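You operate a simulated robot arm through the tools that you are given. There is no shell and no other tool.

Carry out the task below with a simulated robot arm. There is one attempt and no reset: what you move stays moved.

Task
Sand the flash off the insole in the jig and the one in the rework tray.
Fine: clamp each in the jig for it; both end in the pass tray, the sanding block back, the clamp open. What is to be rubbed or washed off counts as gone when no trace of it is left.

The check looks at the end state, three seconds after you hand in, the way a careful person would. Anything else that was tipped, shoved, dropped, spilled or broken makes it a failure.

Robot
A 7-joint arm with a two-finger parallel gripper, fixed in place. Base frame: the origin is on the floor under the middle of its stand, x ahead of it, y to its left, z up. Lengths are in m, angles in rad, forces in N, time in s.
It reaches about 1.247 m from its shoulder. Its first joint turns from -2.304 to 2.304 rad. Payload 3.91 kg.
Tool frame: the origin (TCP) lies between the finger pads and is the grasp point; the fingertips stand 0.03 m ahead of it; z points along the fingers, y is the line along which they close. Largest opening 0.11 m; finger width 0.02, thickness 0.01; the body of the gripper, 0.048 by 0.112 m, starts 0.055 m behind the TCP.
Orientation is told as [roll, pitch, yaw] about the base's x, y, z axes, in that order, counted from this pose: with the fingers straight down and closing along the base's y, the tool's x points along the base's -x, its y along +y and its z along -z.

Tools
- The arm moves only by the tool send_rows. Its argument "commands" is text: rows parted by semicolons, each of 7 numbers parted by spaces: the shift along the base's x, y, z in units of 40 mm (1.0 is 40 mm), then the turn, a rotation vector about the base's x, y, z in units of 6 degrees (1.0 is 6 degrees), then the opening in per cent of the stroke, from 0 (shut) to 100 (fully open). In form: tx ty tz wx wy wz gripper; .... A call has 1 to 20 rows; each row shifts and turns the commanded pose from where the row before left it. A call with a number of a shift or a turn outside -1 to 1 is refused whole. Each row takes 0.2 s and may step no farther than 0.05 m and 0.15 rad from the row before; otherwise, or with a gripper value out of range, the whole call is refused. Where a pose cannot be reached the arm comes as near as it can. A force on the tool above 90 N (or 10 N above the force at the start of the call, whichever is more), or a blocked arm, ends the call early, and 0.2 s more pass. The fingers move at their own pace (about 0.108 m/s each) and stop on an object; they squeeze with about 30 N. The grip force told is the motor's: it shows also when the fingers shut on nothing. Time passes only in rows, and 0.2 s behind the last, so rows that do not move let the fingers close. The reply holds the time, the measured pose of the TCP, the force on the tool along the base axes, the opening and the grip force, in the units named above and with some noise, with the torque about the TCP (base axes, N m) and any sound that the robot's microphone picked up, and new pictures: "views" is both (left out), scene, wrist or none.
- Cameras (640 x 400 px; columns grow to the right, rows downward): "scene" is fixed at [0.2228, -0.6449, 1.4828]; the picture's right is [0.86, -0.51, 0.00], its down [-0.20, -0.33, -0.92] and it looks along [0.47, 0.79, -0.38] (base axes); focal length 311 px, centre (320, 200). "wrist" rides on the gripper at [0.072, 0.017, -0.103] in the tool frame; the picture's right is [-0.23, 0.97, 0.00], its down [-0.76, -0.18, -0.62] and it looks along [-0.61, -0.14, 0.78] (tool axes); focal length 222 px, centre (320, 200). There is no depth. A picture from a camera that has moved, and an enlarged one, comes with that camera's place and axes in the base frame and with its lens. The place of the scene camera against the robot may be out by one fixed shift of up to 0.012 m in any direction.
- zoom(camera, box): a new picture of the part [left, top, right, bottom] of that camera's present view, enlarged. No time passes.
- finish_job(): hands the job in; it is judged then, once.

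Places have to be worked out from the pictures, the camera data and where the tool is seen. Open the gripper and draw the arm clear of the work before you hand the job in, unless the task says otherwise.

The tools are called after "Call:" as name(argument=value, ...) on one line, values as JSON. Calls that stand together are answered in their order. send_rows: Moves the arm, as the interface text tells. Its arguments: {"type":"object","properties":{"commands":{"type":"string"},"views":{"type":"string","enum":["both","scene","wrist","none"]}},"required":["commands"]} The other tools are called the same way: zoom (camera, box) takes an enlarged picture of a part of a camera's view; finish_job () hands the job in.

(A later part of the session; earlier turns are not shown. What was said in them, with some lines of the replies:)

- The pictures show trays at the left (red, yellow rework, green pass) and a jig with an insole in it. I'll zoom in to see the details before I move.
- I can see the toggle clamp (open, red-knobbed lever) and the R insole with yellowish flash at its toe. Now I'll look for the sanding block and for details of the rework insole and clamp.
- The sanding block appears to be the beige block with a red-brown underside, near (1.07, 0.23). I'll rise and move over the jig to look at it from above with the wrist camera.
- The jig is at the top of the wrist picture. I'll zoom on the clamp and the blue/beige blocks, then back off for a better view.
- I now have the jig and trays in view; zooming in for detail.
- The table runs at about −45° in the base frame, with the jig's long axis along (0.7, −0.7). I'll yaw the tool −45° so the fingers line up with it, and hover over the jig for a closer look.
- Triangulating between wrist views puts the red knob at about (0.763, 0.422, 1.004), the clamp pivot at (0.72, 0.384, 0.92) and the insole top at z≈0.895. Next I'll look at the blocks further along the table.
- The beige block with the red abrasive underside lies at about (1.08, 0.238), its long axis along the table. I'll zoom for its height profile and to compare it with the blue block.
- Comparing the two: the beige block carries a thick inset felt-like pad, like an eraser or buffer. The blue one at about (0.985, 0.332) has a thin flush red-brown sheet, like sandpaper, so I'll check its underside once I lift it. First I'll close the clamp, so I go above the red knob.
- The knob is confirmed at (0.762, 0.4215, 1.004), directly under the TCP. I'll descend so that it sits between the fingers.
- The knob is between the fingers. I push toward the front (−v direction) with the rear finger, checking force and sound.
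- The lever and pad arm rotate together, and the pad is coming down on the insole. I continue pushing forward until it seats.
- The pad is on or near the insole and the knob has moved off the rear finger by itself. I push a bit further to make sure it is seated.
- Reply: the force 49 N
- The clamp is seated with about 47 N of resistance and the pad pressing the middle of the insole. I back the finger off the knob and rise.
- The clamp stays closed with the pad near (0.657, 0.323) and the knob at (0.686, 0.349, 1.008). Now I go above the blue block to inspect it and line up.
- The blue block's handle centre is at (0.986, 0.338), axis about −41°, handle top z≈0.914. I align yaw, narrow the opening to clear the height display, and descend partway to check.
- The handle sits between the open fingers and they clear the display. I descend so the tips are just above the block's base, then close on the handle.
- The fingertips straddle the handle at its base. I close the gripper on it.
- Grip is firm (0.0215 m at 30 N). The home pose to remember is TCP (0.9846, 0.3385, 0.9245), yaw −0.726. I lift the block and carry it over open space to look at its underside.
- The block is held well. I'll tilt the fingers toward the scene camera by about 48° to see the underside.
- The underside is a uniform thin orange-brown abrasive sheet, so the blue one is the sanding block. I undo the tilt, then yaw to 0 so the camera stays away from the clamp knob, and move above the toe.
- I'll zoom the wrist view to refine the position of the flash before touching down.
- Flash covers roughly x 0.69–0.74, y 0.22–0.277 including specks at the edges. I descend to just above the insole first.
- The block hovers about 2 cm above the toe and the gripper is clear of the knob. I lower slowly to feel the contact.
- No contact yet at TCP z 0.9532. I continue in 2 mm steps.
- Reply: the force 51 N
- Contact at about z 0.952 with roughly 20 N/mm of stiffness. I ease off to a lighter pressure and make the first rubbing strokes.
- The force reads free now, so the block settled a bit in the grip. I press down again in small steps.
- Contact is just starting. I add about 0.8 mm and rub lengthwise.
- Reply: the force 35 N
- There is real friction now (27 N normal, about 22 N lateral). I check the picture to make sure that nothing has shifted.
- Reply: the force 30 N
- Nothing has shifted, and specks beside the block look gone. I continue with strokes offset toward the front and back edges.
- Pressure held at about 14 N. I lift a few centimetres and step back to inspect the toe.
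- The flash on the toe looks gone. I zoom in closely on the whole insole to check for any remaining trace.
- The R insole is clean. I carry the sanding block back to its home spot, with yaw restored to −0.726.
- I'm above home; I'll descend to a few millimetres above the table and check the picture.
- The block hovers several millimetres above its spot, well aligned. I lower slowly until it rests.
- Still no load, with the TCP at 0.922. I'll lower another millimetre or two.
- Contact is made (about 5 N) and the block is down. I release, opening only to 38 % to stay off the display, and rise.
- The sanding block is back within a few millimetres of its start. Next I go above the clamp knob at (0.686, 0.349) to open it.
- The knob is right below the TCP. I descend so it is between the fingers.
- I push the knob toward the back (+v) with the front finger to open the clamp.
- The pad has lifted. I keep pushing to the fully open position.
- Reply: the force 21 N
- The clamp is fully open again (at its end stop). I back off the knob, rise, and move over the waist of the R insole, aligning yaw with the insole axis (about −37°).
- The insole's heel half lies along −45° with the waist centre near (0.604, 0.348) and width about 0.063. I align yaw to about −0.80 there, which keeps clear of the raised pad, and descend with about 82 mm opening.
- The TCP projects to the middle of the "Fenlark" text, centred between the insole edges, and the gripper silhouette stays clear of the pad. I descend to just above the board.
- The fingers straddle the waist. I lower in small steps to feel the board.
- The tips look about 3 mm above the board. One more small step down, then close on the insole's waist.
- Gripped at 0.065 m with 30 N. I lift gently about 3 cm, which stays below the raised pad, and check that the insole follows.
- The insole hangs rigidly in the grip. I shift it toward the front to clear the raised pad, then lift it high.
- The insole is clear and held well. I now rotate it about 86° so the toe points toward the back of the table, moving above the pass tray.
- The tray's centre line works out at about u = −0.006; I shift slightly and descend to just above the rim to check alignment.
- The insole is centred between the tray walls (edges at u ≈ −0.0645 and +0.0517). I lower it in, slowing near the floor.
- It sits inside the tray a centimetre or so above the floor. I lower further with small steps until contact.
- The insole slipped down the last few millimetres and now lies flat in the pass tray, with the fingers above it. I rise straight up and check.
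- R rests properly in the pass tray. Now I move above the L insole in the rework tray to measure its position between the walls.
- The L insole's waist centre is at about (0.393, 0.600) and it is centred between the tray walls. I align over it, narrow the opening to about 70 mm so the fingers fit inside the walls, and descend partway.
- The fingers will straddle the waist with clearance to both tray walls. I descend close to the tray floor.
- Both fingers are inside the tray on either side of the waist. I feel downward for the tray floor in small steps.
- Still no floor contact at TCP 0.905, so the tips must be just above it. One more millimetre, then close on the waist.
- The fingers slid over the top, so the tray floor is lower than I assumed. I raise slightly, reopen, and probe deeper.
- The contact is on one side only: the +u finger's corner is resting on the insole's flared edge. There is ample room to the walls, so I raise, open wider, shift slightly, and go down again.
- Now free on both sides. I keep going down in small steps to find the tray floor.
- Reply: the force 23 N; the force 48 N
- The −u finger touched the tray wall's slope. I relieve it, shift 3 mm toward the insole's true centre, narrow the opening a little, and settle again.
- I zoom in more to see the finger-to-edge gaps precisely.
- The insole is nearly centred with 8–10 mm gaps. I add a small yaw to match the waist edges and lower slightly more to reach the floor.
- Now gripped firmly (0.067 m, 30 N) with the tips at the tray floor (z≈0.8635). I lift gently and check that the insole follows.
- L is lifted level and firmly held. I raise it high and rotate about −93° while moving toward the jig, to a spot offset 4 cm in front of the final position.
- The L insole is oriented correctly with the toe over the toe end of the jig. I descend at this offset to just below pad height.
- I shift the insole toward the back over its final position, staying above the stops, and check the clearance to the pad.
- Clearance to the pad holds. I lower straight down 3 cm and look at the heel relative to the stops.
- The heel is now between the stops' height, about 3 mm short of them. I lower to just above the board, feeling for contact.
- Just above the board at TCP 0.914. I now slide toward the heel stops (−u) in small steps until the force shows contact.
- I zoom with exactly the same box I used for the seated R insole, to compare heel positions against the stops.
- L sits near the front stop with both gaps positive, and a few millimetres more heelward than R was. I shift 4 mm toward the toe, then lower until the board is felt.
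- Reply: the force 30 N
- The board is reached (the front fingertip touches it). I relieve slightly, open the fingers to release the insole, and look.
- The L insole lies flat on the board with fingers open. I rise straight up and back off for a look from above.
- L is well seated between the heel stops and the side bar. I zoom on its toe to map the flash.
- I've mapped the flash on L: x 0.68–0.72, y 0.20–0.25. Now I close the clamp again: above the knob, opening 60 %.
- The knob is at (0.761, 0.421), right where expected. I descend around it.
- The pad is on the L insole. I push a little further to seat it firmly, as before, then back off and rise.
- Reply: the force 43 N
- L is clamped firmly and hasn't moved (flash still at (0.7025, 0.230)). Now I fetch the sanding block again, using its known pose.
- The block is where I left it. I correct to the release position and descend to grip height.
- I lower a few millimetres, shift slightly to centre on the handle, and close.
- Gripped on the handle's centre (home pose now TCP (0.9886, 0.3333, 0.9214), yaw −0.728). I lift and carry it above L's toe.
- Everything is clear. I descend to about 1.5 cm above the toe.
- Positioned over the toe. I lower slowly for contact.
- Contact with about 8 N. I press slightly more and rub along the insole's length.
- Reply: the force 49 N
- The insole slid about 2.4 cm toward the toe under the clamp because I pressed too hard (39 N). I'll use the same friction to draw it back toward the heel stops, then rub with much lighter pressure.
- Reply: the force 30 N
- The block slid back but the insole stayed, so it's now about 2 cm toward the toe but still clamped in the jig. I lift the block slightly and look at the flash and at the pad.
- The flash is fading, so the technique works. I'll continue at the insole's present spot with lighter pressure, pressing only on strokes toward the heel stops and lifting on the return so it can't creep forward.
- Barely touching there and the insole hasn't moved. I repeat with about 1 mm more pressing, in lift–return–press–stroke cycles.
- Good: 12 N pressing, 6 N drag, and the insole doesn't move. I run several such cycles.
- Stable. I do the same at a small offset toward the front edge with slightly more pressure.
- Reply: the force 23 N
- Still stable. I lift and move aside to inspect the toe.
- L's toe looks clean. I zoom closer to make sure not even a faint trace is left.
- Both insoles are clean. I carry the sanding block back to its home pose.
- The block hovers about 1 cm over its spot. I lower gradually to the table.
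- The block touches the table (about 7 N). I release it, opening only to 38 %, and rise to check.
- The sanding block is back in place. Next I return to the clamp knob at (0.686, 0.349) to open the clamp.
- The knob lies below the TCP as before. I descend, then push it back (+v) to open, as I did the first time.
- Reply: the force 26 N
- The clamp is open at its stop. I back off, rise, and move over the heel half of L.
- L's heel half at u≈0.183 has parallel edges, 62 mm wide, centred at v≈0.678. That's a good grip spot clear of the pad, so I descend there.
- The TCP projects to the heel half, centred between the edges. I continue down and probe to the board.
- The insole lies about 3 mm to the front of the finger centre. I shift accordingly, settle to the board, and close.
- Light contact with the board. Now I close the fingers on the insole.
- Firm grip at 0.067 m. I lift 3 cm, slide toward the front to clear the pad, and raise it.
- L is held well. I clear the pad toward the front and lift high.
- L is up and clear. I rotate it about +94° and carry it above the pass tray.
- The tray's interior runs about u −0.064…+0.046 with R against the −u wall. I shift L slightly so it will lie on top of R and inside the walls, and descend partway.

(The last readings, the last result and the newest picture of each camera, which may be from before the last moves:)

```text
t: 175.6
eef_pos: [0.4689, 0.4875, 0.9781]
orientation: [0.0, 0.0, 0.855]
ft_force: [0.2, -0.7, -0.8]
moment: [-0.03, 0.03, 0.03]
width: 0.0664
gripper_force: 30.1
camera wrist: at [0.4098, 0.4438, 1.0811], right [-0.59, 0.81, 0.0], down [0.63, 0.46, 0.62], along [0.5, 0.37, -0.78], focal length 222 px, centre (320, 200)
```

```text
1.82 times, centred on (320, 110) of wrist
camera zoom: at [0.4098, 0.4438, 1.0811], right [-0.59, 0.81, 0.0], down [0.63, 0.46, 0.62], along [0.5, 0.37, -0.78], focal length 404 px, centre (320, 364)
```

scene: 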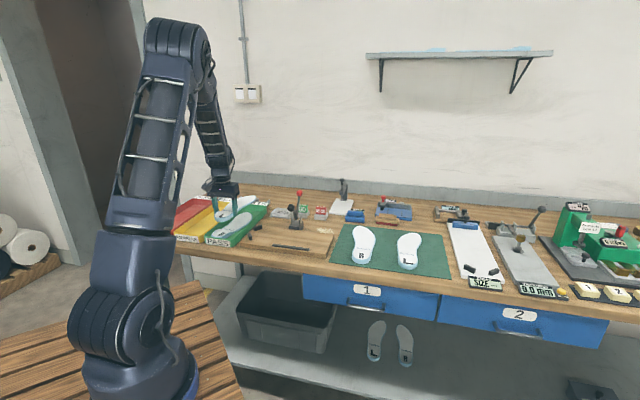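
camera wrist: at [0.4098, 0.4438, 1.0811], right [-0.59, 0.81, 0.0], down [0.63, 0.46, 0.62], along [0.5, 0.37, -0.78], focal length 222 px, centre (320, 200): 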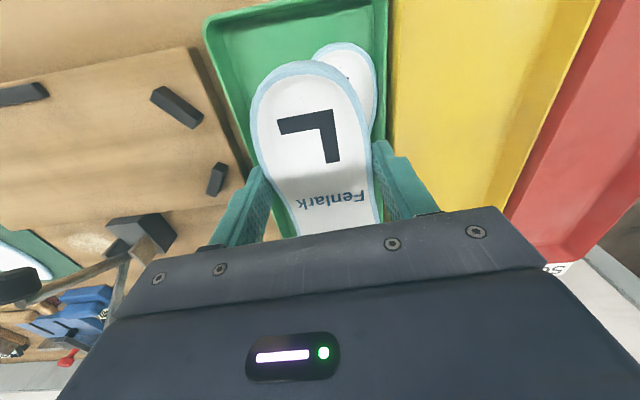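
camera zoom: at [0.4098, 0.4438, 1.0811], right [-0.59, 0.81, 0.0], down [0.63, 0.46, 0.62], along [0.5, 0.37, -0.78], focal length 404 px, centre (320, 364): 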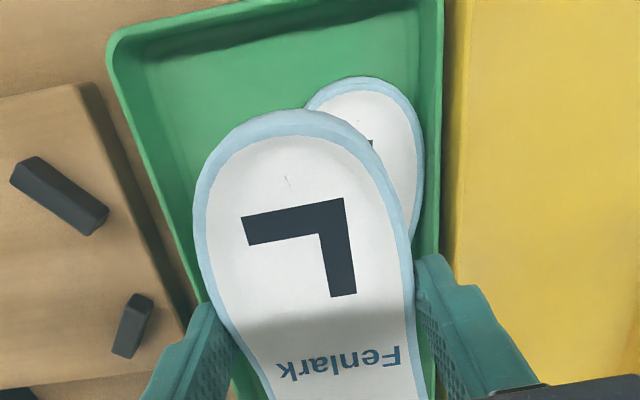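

L is centred inside the tray walls with R beneath. I lower further toward R.

Call:
send_rows(commands="0 0 -0.6 0 0 0 45;0 0 -0.5 0 0 0 45;0 0 0 0 0 0 45")

Call:
zoom(camera="scene", box=[190, 185, 280, 250])

Call:
zoom(camera="wrist", box=[160, 0, 480, 220])

```text
t: 176.4
eef_pos: [0.4695, 0.4867, 0.9336]
orientation: [0.0, -0.001, 0.858]
ft_force: [-0.7, 0.0, -0.2]
moment: [-0.01, 0.02, 0.03]
width: 0.0664
gripper_force: 30.0
camera wrist: at [0.4096, 0.4439, 1.036], right [-0.59, 0.81, 0.0], down [0.63, 0.46, 0.62], along [0.5, 0.37, -0.78], focal length 222 px, centre (320, 200)
```

scene: 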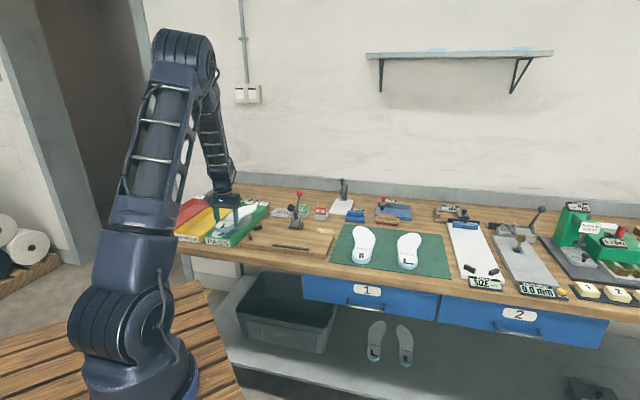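
wrist: 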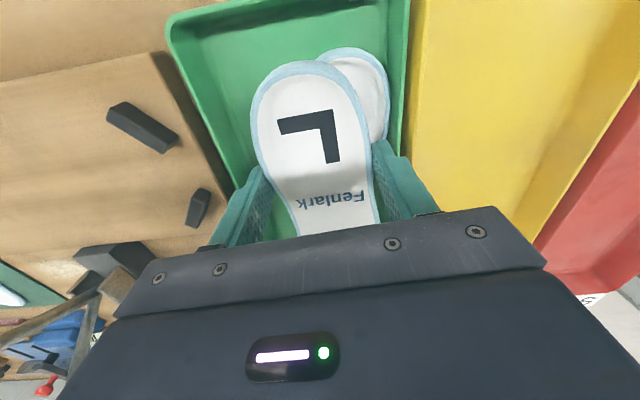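

```text
6.15 times, centred on (235, 218) of scene
camera zoom: at [0.2228, -0.6449, 1.4828], right [0.86, -0.51, 0.0], down [-0.2, -0.33, -0.92], along [0.47, 0.79, -0.38], focal length 1916 px, centre (843, 92)
```

zoom: 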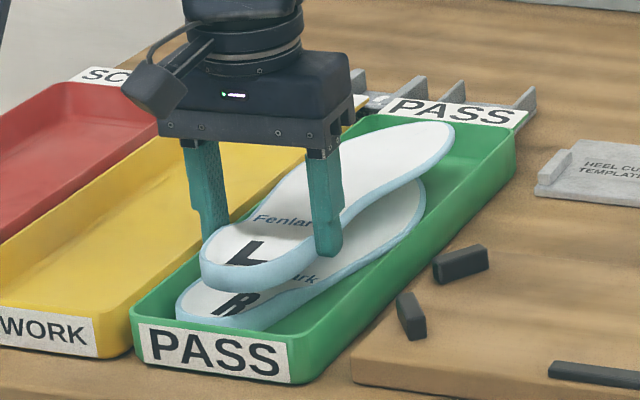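

```text
1.82 times, centred on (320, 110) of wrist
camera zoom: at [0.4096, 0.4439, 1.036], right [-0.59, 0.81, 0.0], down [0.63, 0.46, 0.62], along [0.5, 0.37, -0.78], focal length 404 px, centre (320, 364)
```

zoom: 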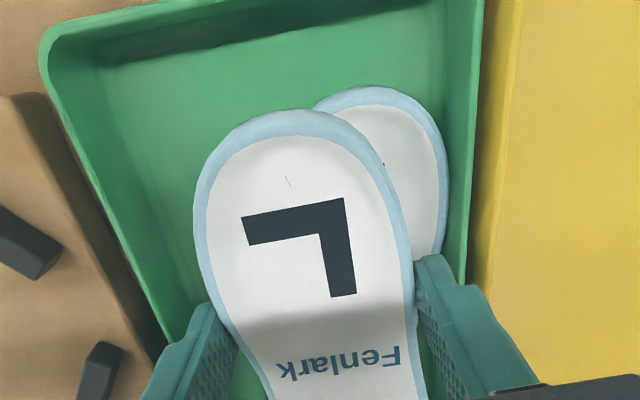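

L is above R inside the walls. I lower in small steps until it rests on R.

Call:
send_rows(commands="0 0 -0.15 0 0 0 45;0 0 -0.1 0 0 0 45;0 0 0 0 0 0 45", views="none")

Call:
send_rows(commands="0 0 -0.08 0 0 0 45;0 0 0 0 0 0 45", views="none")

Call:
send_rows(commands="0 0 -0.08 0 0 0 45;0 0 0 0 0 0 45", views="none")

```text
t: 177.2
eef_pos: [0.4693, 0.4875, 0.9237]
orientation: [-0.001, 0.0, 0.858]
ft_force: [0.1, -0.8, -1.1]
moment: [-0.04, 0.03, 0.05]
width: 0.0663
gripper_force: 30.0
```

```text
t: 177.8
eef_pos: [0.468, 0.4861, 0.9198]
orientation: [0.0, 0.001, 0.858]
ft_force: [0.9, 0.0, -1.1]
moment: [0.0, 0.04, 0.04]
width: 0.0661
gripper_force: 30.2
```

```text
t: 178.4
eef_pos: [0.4697, 0.4848, 0.9176]
orientation: [0.0, 0.0, 0.856]
ft_force: [0.5, 0.1, 0.4]
moment: [0.01, 0.01, -0.03]
width: 0.0662
gripper_force: 29.9
```

Call:
send_rows(commands="0 0 -0.05 0 0 0 45;0 0 0 0 0 0 45", views="none")

Call:
zoom(camera="scene", box=[190, 185, 280, 250])

```text
t: 179.0
eef_pos: [0.4692, 0.4871, 0.9155]
orientation: [0.0, -0.001, 0.856]
ft_force: [-0.6, -0.2, 0.1]
moment: [-0.01, 0.01, 0.0]
width: 0.0662
gripper_force: 30.2
```

```text
6.15 times, centred on (235, 218) of scene
camera zoom: at [0.2228, -0.6449, 1.4828], right [0.86, -0.51, 0.0], down [-0.2, -0.33, -0.92], along [0.47, 0.79, -0.38], focal length 1916 px, centre (843, 92)
```

zoom: 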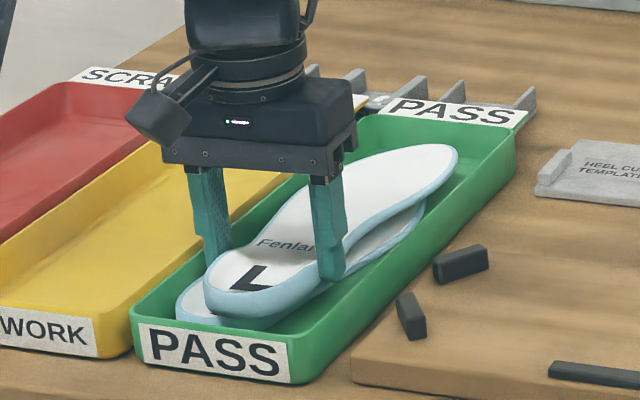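

Call:
send_rows(commands="0 0 -0.06 0 0 0 45;0 0 0 0 0 0 45", views="none")

Call:
send_rows(commands="0 0 -0.06 0 0 0 45;0 0 0 0 0 0 45", views="none")

Call:
zoom(camera="scene", box=[200, 195, 270, 245])

```text
t: 179.6
eef_pos: [0.4691, 0.4866, 0.9129]
orientation: [-0.001, -0.001, 0.855]
ft_force: [0.1, -1.4, -0.6]
moment: [-0.05, 0.04, 0.02]
width: 0.0663
gripper_force: 29.8
```

```text
t: 180.2
eef_pos: [0.4702, 0.4873, 0.9114]
orientation: [-0.001, -0.001, 0.857]
ft_force: [0.1, -0.9, 16.8]
moment: [-0.49, 0.41, 0.03]
width: 0.066
gripper_force: 30.1
```

```text
8.00 times, centred on (235, 220) of scene
camera zoom: at [0.2228, -0.6449, 1.4828], right [0.86, -0.51, 0.0], down [-0.2, -0.33, -0.92], along [0.47, 0.79, -0.38], focal length 2490 px, centre (1000, 40)
```

zoom: 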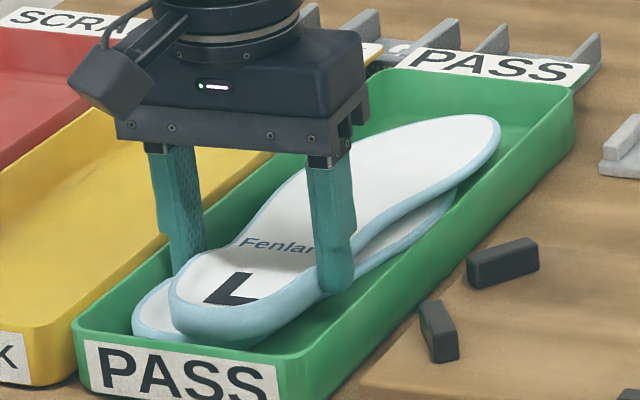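

L rests on R (about 17 N contact). I relieve slightly, open the fingers just enough to release, and look.

Call:
send_rows(commands="0.02 -0.02 0.02 0 0 0 45;0 0 0 0 0 0 66;0 0 0 0 0 0 66;0 0 0 0 0 0 66")

Call:
zoom(camera="scene", box=[200, 195, 270, 245])

Call:
zoom(camera="wrist", box=[160, 0, 480, 220])

```text
t: 181.2
eef_pos: [0.4701, 0.4857, 0.9109]
orientation: [-0.001, 0.0, 0.856]
ft_force: [0.9, -0.9, 0.1]
moment: [-0.01, -0.04, -0.01]
width: 0.0726
gripper_force: 0.0
camera wrist: at [0.4104, 0.4425, 1.0141], right [-0.59, 0.81, 0.0], down [0.63, 0.46, 0.62], along [0.5, 0.37, -0.78], focal length 222 px, centre (320, 200)
```

scene: 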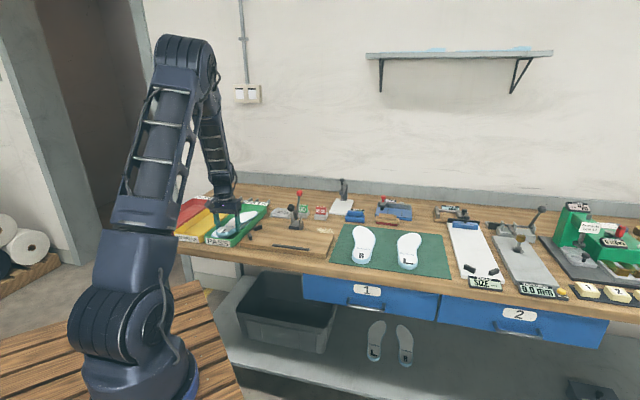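
wrist: 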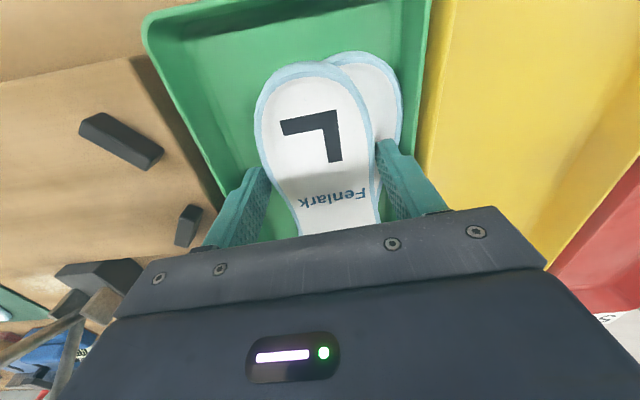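

```text
8.00 times, centred on (235, 220) of scene
camera zoom: at [0.2228, -0.6449, 1.4828], right [0.86, -0.51, 0.0], down [-0.2, -0.33, -0.92], along [0.47, 0.79, -0.38], focal length 2490 px, centre (1000, 40)
```

zoom: 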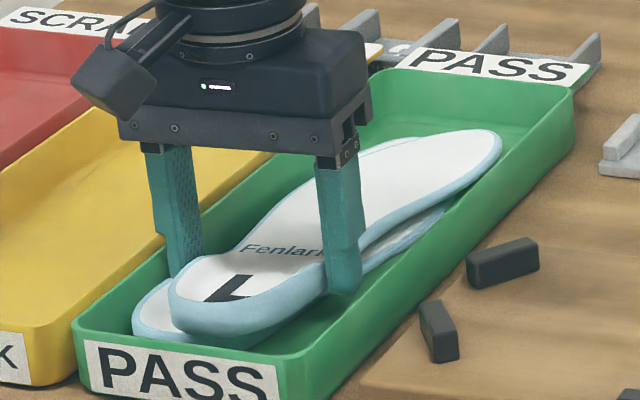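

```text
1.82 times, centred on (320, 110) of wrist
camera zoom: at [0.4104, 0.4425, 1.0141], right [-0.59, 0.81, 0.0], down [0.63, 0.46, 0.62], along [0.5, 0.37, -0.78], focal length 404 px, centre (320, 364)
```

zoom: 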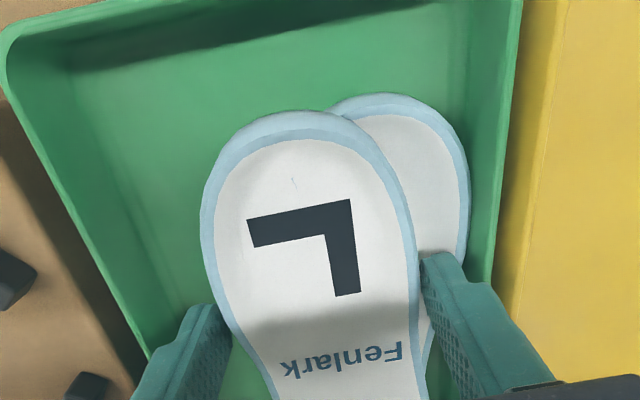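

L has settled onto R in the tray. I rise slowly, straight up.

Call:
send_rows(commands="0 0 0.1 0 0 0 66;0 0 0.3 0 0 0 66;0 0 0.6 0 0 0 66;0 0 0.9 0 0 0 66;0 0 0.9 0 0 0 66;0 0 0.9 0 0 0 66;0 0 0.9 0 0 0 66;0 0 0 0 0 0 66")

Call:
zoom(camera="scene", box=[190, 190, 280, 250])

Call:
zoom(camera="wrist", box=[200, 0, 440, 200])

```text
t: 183.0
eef_pos: [0.4702, 0.4858, 1.0962]
orientation: [-0.001, 0.0, 0.858]
ft_force: [0.5, 0.2, 0.4]
moment: [-0.01, 0.01, -0.01]
width: 0.0722
gripper_force: 0.1
camera wrist: at [0.4105, 0.4427, 1.1987], right [-0.59, 0.81, 0.0], down [0.63, 0.46, 0.62], along [0.5, 0.37, -0.78], focal length 222 px, centre (320, 200)
```

scene: 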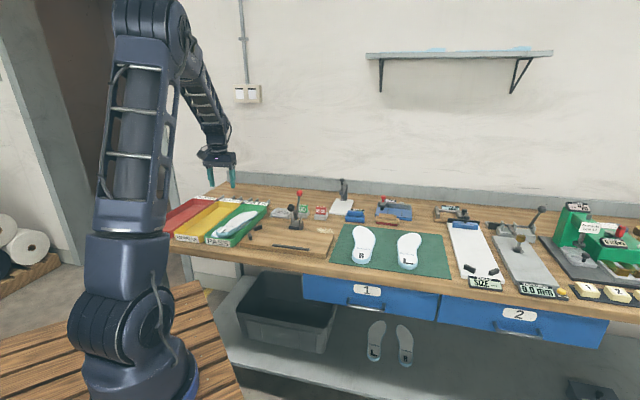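
wrist: 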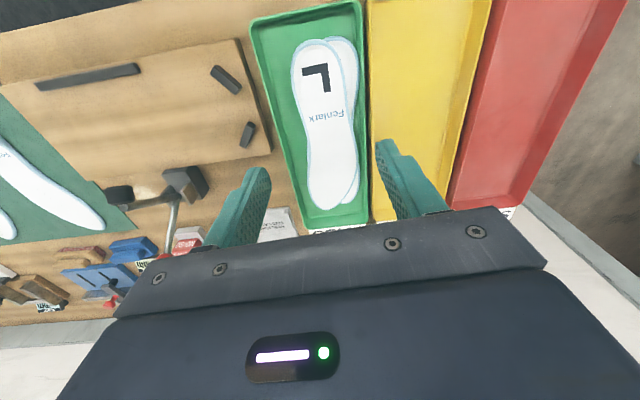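

```text
6.67 times, centred on (235, 220) of scene
camera zoom: at [0.2228, -0.6449, 1.4828], right [0.86, -0.51, 0.0], down [-0.2, -0.33, -0.92], along [0.47, 0.79, -0.38], focal length 2075 px, centre (887, 67)
```

zoom: 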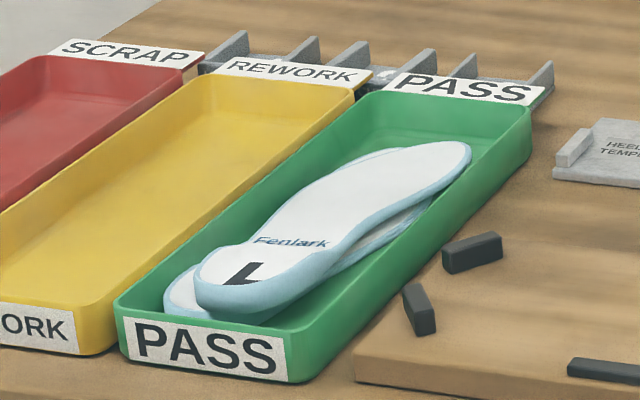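

```text
2.00 times, centred on (320, 100) of wrist
camera zoom: at [0.4105, 0.4427, 1.1987], right [-0.59, 0.81, 0.0], down [0.63, 0.46, 0.62], along [0.5, 0.37, -0.78], focal length 444 px, centre (320, 400)
```

zoom: 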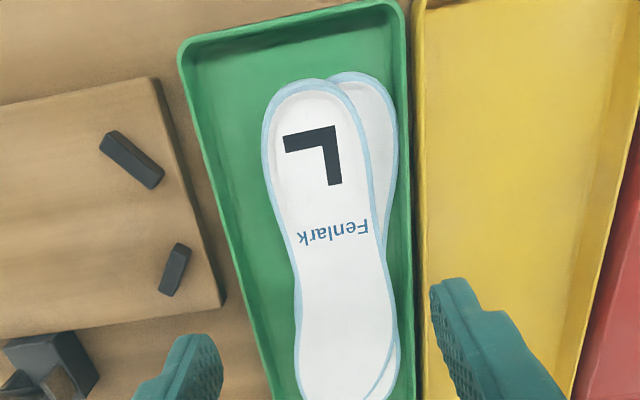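

Both insoles lie in the pass tray. I raise the arm clear of the bench, open the gripper, and take a final look at everything.

Call:
send_rows(commands="0 0 0.9 0 0 -0.9 100;0 -0.6 0.6 0 0 -1 100;0 -0.9 0 0 0 -1 100;0 -0.9 0 0 0 -1 100;0 -0.9 0 0 0 -1 100;0 -0.9 0 0 0 -1 100;0 -0.9 0 0 0 -1 100;0 -0.9 0 0 0 -1 100;0 0 0 0 0 0 100")

Call:
zoom(camera="scene", box=[240, 170, 350, 260])

Call:
zoom(camera="scene", box=[130, 170, 340, 280])

Call:
zoom(camera="scene", box=[320, 180, 640, 340])

```text
t: 185.0
eef_pos: [0.4696, 0.2453, 1.1546]
orientation: [-0.001, 0.0, 0.027]
ft_force: [0.9, -0.4, -0.3]
moment: [0.01, 0.03, 0.01]
width: 0.11
gripper_force: 0.0
camera wrist: at [0.3967, 0.2608, 1.2576], right [0.2, 0.98, 0.0], down [0.77, -0.16, 0.62], along [0.61, -0.12, -0.78], focal length 222 px, centre (320, 200)
```

scene: 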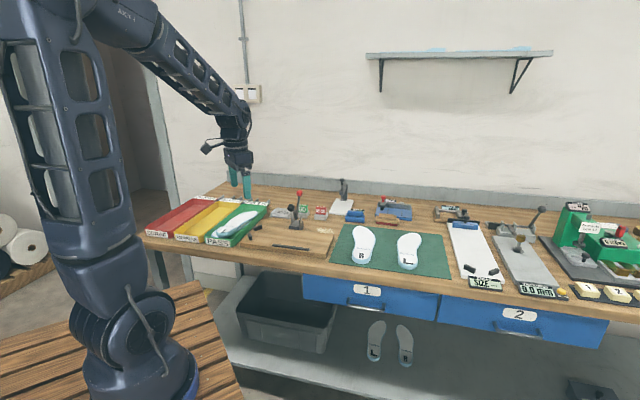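
wrist: 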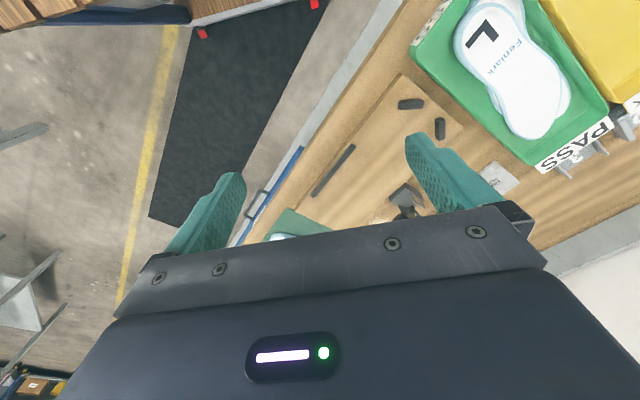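

```text
4.44 times, centred on (295, 215) of scene
camera zoom: at [0.2228, -0.6449, 1.4828], right [0.86, -0.51, 0.0], down [-0.2, -0.33, -0.92], along [0.47, 0.79, -0.38], focal length 1384 px, centre (431, 133)
```

zoom: 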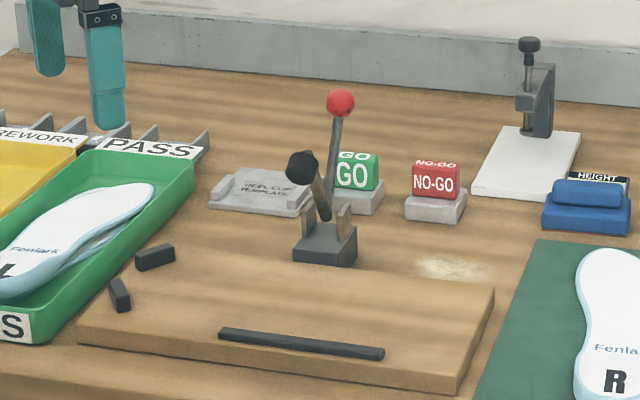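

```text
3.05 times, centred on (235, 225) of scene
camera zoom: at [0.2228, -0.6449, 1.4828], right [0.86, -0.51, 0.0], down [-0.2, -0.33, -0.92], along [0.47, 0.79, -0.38], focal length 949 px, centre (579, 124)
```

zoom: 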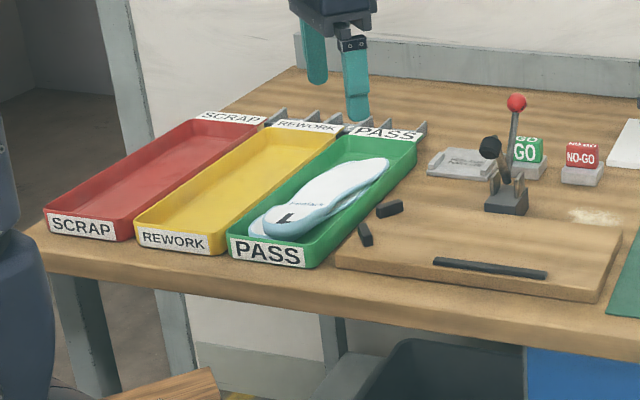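

```text
2.00 times, centred on (480, 260) of scene
camera zoom: at [0.2228, -0.6449, 1.4828], right [0.86, -0.51, 0.0], down [-0.2, -0.33, -0.92], along [0.47, 0.79, -0.38], focal length 623 px, centre (0, 80)
```

zoom: 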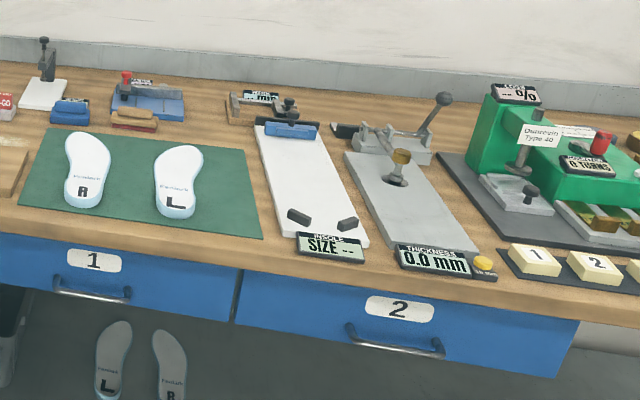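

All matches the start: clamp open, block back, trays and other items untouched. One last close look at the stacked insoles for any trace of flash.

Call:
zoom(camera="wrist", box=[430, 0, 610, 150])

Call:
zoom(camera="scene", box=[205, 200, 270, 245])

```text
2.67 times, centred on (520, 75) of wrist
camera zoom: at [0.3967, 0.2608, 1.2576], right [0.2, 0.98, 0.0], down [0.77, -0.16, 0.62], along [0.61, -0.12, -0.78], focal length 592 px, centre (-213, 533)
```

zoom: 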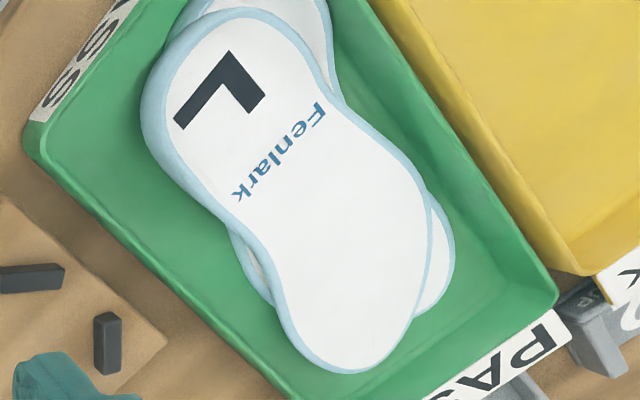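

```text
8.89 times, centred on (238, 222) of scene
camera zoom: at [0.2228, -0.6449, 1.4828], right [0.86, -0.51, 0.0], down [-0.2, -0.33, -0.92], along [0.47, 0.79, -0.38], focal length 2767 px, centre (1053, 0)
```

zoom: 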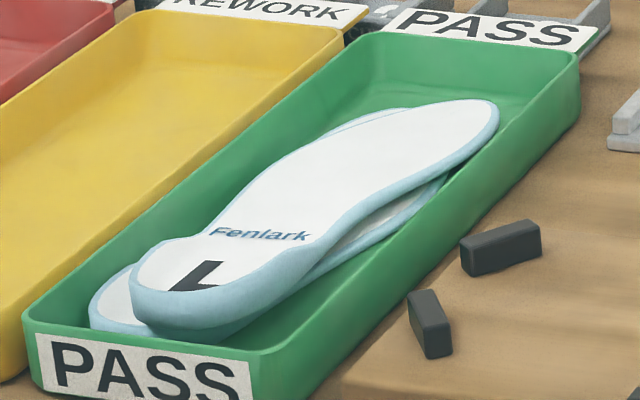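

Both insoles are clean and inside the pass tray, the clamp is open, the sanding block is back, and the gripper is open and clear. I hand the job in.

Call:
finish_job()

```text
The job is handed in.
```

The flash is off both insoles, and both now lie in the pass tray, L stacked on top of R. Close-up views after sanding showed no trace of flash on either one.

- **Sanding:** I clamped each insole in the jig and rubbed its toe with the blue block. I lifted that block first and checked its underside to confirm it was the abrasive one.
- **L shifted in the jig:** I pressed too hard on the first strokes, and L slid about 2 cm toward the toe under the clamp. It stayed clamped, and I finished with lighter pressure.
- **R dropped a little:** R slipped from the gripper about 1 cm above the tray floor and landed flat in the tray.
- **Bench at hand-in:** The clamp is open and the sanding block is about 4 mm from where it started. Nothing else on the bench appeared moved in the final pictures, and the arm is clear with the gripper open.
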